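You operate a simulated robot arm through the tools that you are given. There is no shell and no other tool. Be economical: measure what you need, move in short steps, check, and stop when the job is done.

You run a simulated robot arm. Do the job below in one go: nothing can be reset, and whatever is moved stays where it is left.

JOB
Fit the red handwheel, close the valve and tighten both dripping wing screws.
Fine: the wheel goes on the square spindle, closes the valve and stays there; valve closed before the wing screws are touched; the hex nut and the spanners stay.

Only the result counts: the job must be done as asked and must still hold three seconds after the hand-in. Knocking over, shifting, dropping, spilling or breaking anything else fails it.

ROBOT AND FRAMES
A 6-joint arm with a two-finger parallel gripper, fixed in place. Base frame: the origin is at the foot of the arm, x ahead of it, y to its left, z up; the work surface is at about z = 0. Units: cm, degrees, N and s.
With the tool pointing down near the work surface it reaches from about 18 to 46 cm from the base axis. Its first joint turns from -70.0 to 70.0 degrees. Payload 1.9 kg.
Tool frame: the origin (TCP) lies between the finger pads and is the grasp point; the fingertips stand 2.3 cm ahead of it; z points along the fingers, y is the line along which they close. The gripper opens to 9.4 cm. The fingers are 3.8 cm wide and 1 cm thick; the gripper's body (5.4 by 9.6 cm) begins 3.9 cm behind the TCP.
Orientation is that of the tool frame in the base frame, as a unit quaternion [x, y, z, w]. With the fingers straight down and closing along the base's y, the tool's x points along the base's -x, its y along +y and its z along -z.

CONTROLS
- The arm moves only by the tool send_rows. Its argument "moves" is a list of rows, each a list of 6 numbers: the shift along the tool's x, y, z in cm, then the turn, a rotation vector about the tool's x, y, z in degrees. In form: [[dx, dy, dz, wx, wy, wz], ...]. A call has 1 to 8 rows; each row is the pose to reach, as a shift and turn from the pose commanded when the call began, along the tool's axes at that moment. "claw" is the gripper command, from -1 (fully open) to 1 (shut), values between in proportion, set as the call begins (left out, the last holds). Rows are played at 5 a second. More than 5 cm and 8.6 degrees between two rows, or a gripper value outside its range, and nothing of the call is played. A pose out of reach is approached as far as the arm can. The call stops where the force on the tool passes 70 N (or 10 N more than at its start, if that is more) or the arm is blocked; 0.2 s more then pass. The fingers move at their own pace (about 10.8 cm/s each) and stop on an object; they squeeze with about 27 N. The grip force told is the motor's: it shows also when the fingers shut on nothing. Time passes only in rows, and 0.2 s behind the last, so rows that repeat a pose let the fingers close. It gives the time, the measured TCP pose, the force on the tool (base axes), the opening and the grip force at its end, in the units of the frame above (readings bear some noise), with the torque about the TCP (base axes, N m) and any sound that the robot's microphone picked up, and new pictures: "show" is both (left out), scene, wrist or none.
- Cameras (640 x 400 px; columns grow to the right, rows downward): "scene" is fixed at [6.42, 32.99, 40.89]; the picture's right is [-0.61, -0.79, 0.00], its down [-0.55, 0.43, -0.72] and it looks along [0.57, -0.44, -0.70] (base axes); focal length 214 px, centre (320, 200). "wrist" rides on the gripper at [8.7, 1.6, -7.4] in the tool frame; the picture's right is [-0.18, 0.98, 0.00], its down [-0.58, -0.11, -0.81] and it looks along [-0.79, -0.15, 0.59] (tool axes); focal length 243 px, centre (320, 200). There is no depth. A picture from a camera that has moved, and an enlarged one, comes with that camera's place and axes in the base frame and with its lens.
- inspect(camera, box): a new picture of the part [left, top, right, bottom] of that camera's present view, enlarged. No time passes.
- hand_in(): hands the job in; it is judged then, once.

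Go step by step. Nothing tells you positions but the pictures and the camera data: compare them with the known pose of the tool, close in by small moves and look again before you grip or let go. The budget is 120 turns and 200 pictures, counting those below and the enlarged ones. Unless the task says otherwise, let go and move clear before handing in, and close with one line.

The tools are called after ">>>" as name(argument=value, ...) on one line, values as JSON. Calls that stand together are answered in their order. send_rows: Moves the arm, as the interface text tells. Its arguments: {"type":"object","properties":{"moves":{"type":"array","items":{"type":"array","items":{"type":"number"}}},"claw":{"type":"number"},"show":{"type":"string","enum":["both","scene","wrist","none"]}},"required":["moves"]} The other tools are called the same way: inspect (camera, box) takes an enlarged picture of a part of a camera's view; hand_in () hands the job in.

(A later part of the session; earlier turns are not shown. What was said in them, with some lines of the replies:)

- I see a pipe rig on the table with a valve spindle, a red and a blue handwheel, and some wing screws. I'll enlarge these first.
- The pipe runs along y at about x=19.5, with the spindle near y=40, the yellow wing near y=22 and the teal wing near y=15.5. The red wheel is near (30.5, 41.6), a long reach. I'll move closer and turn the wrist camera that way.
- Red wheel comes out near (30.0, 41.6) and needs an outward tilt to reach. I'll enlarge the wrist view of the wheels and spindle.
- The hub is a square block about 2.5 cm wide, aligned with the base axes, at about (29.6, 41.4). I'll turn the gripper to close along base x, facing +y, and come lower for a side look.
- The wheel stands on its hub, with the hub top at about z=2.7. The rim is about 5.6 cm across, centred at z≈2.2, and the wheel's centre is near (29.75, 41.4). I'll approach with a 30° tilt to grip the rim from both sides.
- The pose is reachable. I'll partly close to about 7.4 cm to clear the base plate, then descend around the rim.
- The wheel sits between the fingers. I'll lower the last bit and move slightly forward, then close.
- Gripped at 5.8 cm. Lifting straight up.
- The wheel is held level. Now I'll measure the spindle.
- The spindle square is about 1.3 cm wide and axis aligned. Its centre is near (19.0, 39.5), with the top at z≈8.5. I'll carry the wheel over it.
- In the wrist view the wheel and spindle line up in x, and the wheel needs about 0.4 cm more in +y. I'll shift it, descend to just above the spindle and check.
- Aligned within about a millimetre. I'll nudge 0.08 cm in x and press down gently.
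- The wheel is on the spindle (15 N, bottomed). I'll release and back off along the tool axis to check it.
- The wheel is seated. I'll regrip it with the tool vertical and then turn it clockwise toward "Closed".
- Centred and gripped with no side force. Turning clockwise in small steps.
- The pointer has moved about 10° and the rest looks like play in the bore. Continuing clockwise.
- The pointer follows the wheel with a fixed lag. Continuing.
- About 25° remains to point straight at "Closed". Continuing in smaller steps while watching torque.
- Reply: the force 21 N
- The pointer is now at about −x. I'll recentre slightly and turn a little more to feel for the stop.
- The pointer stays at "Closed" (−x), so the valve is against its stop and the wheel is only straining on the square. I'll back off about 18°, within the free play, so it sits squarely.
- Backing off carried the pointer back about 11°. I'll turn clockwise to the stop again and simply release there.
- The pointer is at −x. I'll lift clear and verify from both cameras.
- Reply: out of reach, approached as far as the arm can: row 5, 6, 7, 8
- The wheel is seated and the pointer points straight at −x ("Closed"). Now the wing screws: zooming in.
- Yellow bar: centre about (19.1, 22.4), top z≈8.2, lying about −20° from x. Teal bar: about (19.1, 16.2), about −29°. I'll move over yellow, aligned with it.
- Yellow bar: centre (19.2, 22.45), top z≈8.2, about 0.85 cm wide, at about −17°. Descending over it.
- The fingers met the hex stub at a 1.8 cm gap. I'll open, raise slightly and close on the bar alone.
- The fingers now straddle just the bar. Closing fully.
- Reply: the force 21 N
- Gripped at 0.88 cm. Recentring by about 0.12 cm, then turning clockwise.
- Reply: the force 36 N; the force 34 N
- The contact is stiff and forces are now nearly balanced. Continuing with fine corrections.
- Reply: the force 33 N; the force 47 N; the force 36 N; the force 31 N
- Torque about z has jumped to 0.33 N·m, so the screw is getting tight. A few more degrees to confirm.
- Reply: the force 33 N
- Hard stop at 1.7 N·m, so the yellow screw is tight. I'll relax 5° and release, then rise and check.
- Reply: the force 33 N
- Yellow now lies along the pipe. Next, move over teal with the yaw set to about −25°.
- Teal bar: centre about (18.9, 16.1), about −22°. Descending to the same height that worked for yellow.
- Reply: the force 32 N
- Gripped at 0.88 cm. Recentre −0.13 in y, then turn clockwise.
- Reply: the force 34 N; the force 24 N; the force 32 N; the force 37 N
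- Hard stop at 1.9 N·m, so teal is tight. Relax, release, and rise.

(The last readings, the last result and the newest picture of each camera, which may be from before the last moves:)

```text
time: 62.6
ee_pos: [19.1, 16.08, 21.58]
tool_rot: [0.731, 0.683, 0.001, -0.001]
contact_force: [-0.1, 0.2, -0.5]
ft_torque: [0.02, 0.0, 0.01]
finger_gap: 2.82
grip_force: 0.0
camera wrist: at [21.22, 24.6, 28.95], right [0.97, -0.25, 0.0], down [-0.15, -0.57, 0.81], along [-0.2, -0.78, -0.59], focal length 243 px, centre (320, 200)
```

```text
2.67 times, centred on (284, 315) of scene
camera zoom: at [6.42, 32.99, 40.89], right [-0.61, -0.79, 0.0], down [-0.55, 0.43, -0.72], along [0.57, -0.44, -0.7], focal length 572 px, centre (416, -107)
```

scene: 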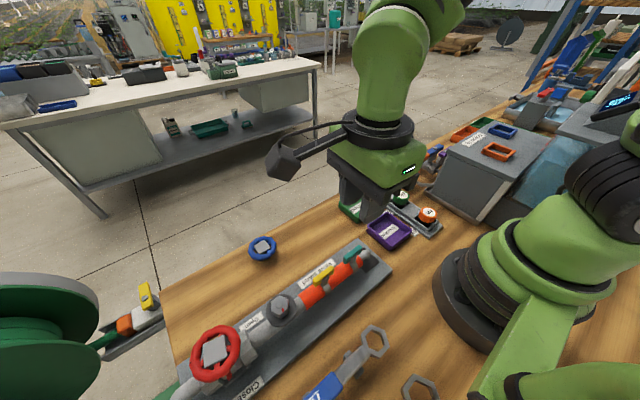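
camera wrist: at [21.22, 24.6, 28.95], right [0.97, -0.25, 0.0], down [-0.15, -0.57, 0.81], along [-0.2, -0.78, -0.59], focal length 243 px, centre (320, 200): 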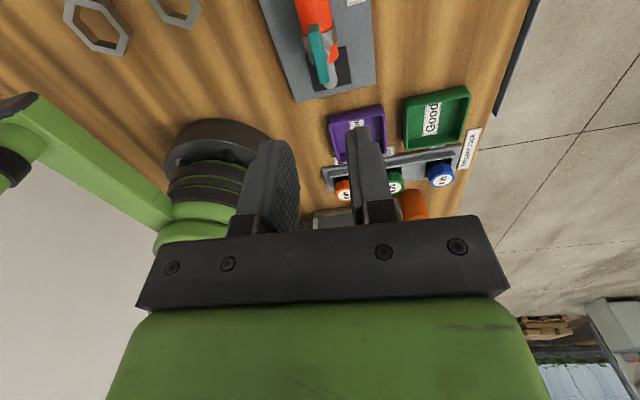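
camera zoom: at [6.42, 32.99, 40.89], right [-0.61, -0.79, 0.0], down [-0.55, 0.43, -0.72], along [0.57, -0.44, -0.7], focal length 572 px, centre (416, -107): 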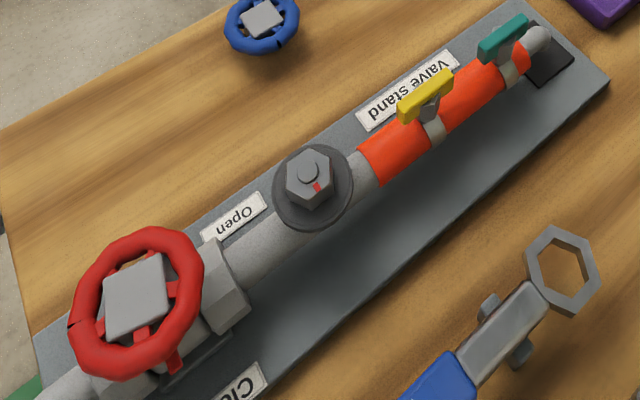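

Both wings are along the pipe and torque-stopped, and the wheel is on. One last close look at the valve pointer and the wings.

>>> inspect(camera="scene", box=[190, 330, 270, 385])

>>> inspect(camera="scene", box=[300, 235, 396, 295])

```text
7.27 times, centred on (230, 358) of scene
camera zoom: at [6.42, 32.99, 40.89], right [-0.61, -0.79, 0.0], down [-0.55, 0.43, -0.72], along [0.57, -0.44, -0.7], focal length 1560 px, centre (974, -946)
```

zoom: 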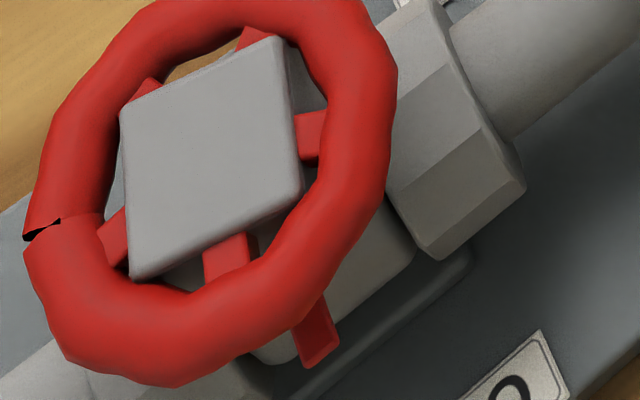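

```text
6.67 times, centred on (348, 265) of scene
camera zoom: at [6.42, 32.99, 40.89], right [-0.61, -0.79, 0.0], down [-0.55, 0.43, -0.72], along [0.57, -0.44, -0.7], focal length 1430 px, centre (133, -233)
```

zoom: 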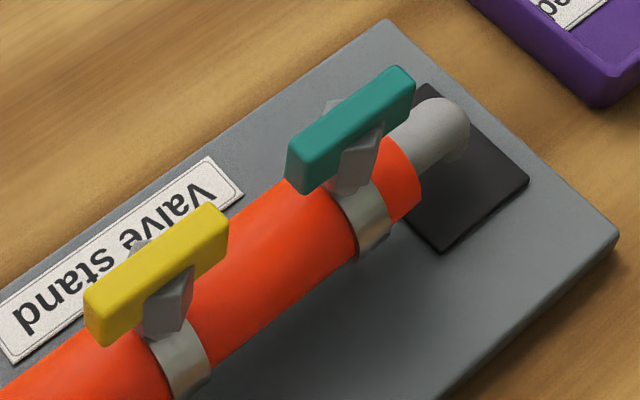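

The valve pointer is at "Closed" with the wheel still seated. Both wing screws turned to their stops, and the drop seen earlier at the outlet is gone. The gripper is clear, so I'm handing in.

>>> hand_in()

```text
The job is handed in.
```

The red handwheel is on the spindle with the valve closed, both wing screws are tightened to their stops, and I didn't touch the hex nut or the spanners.
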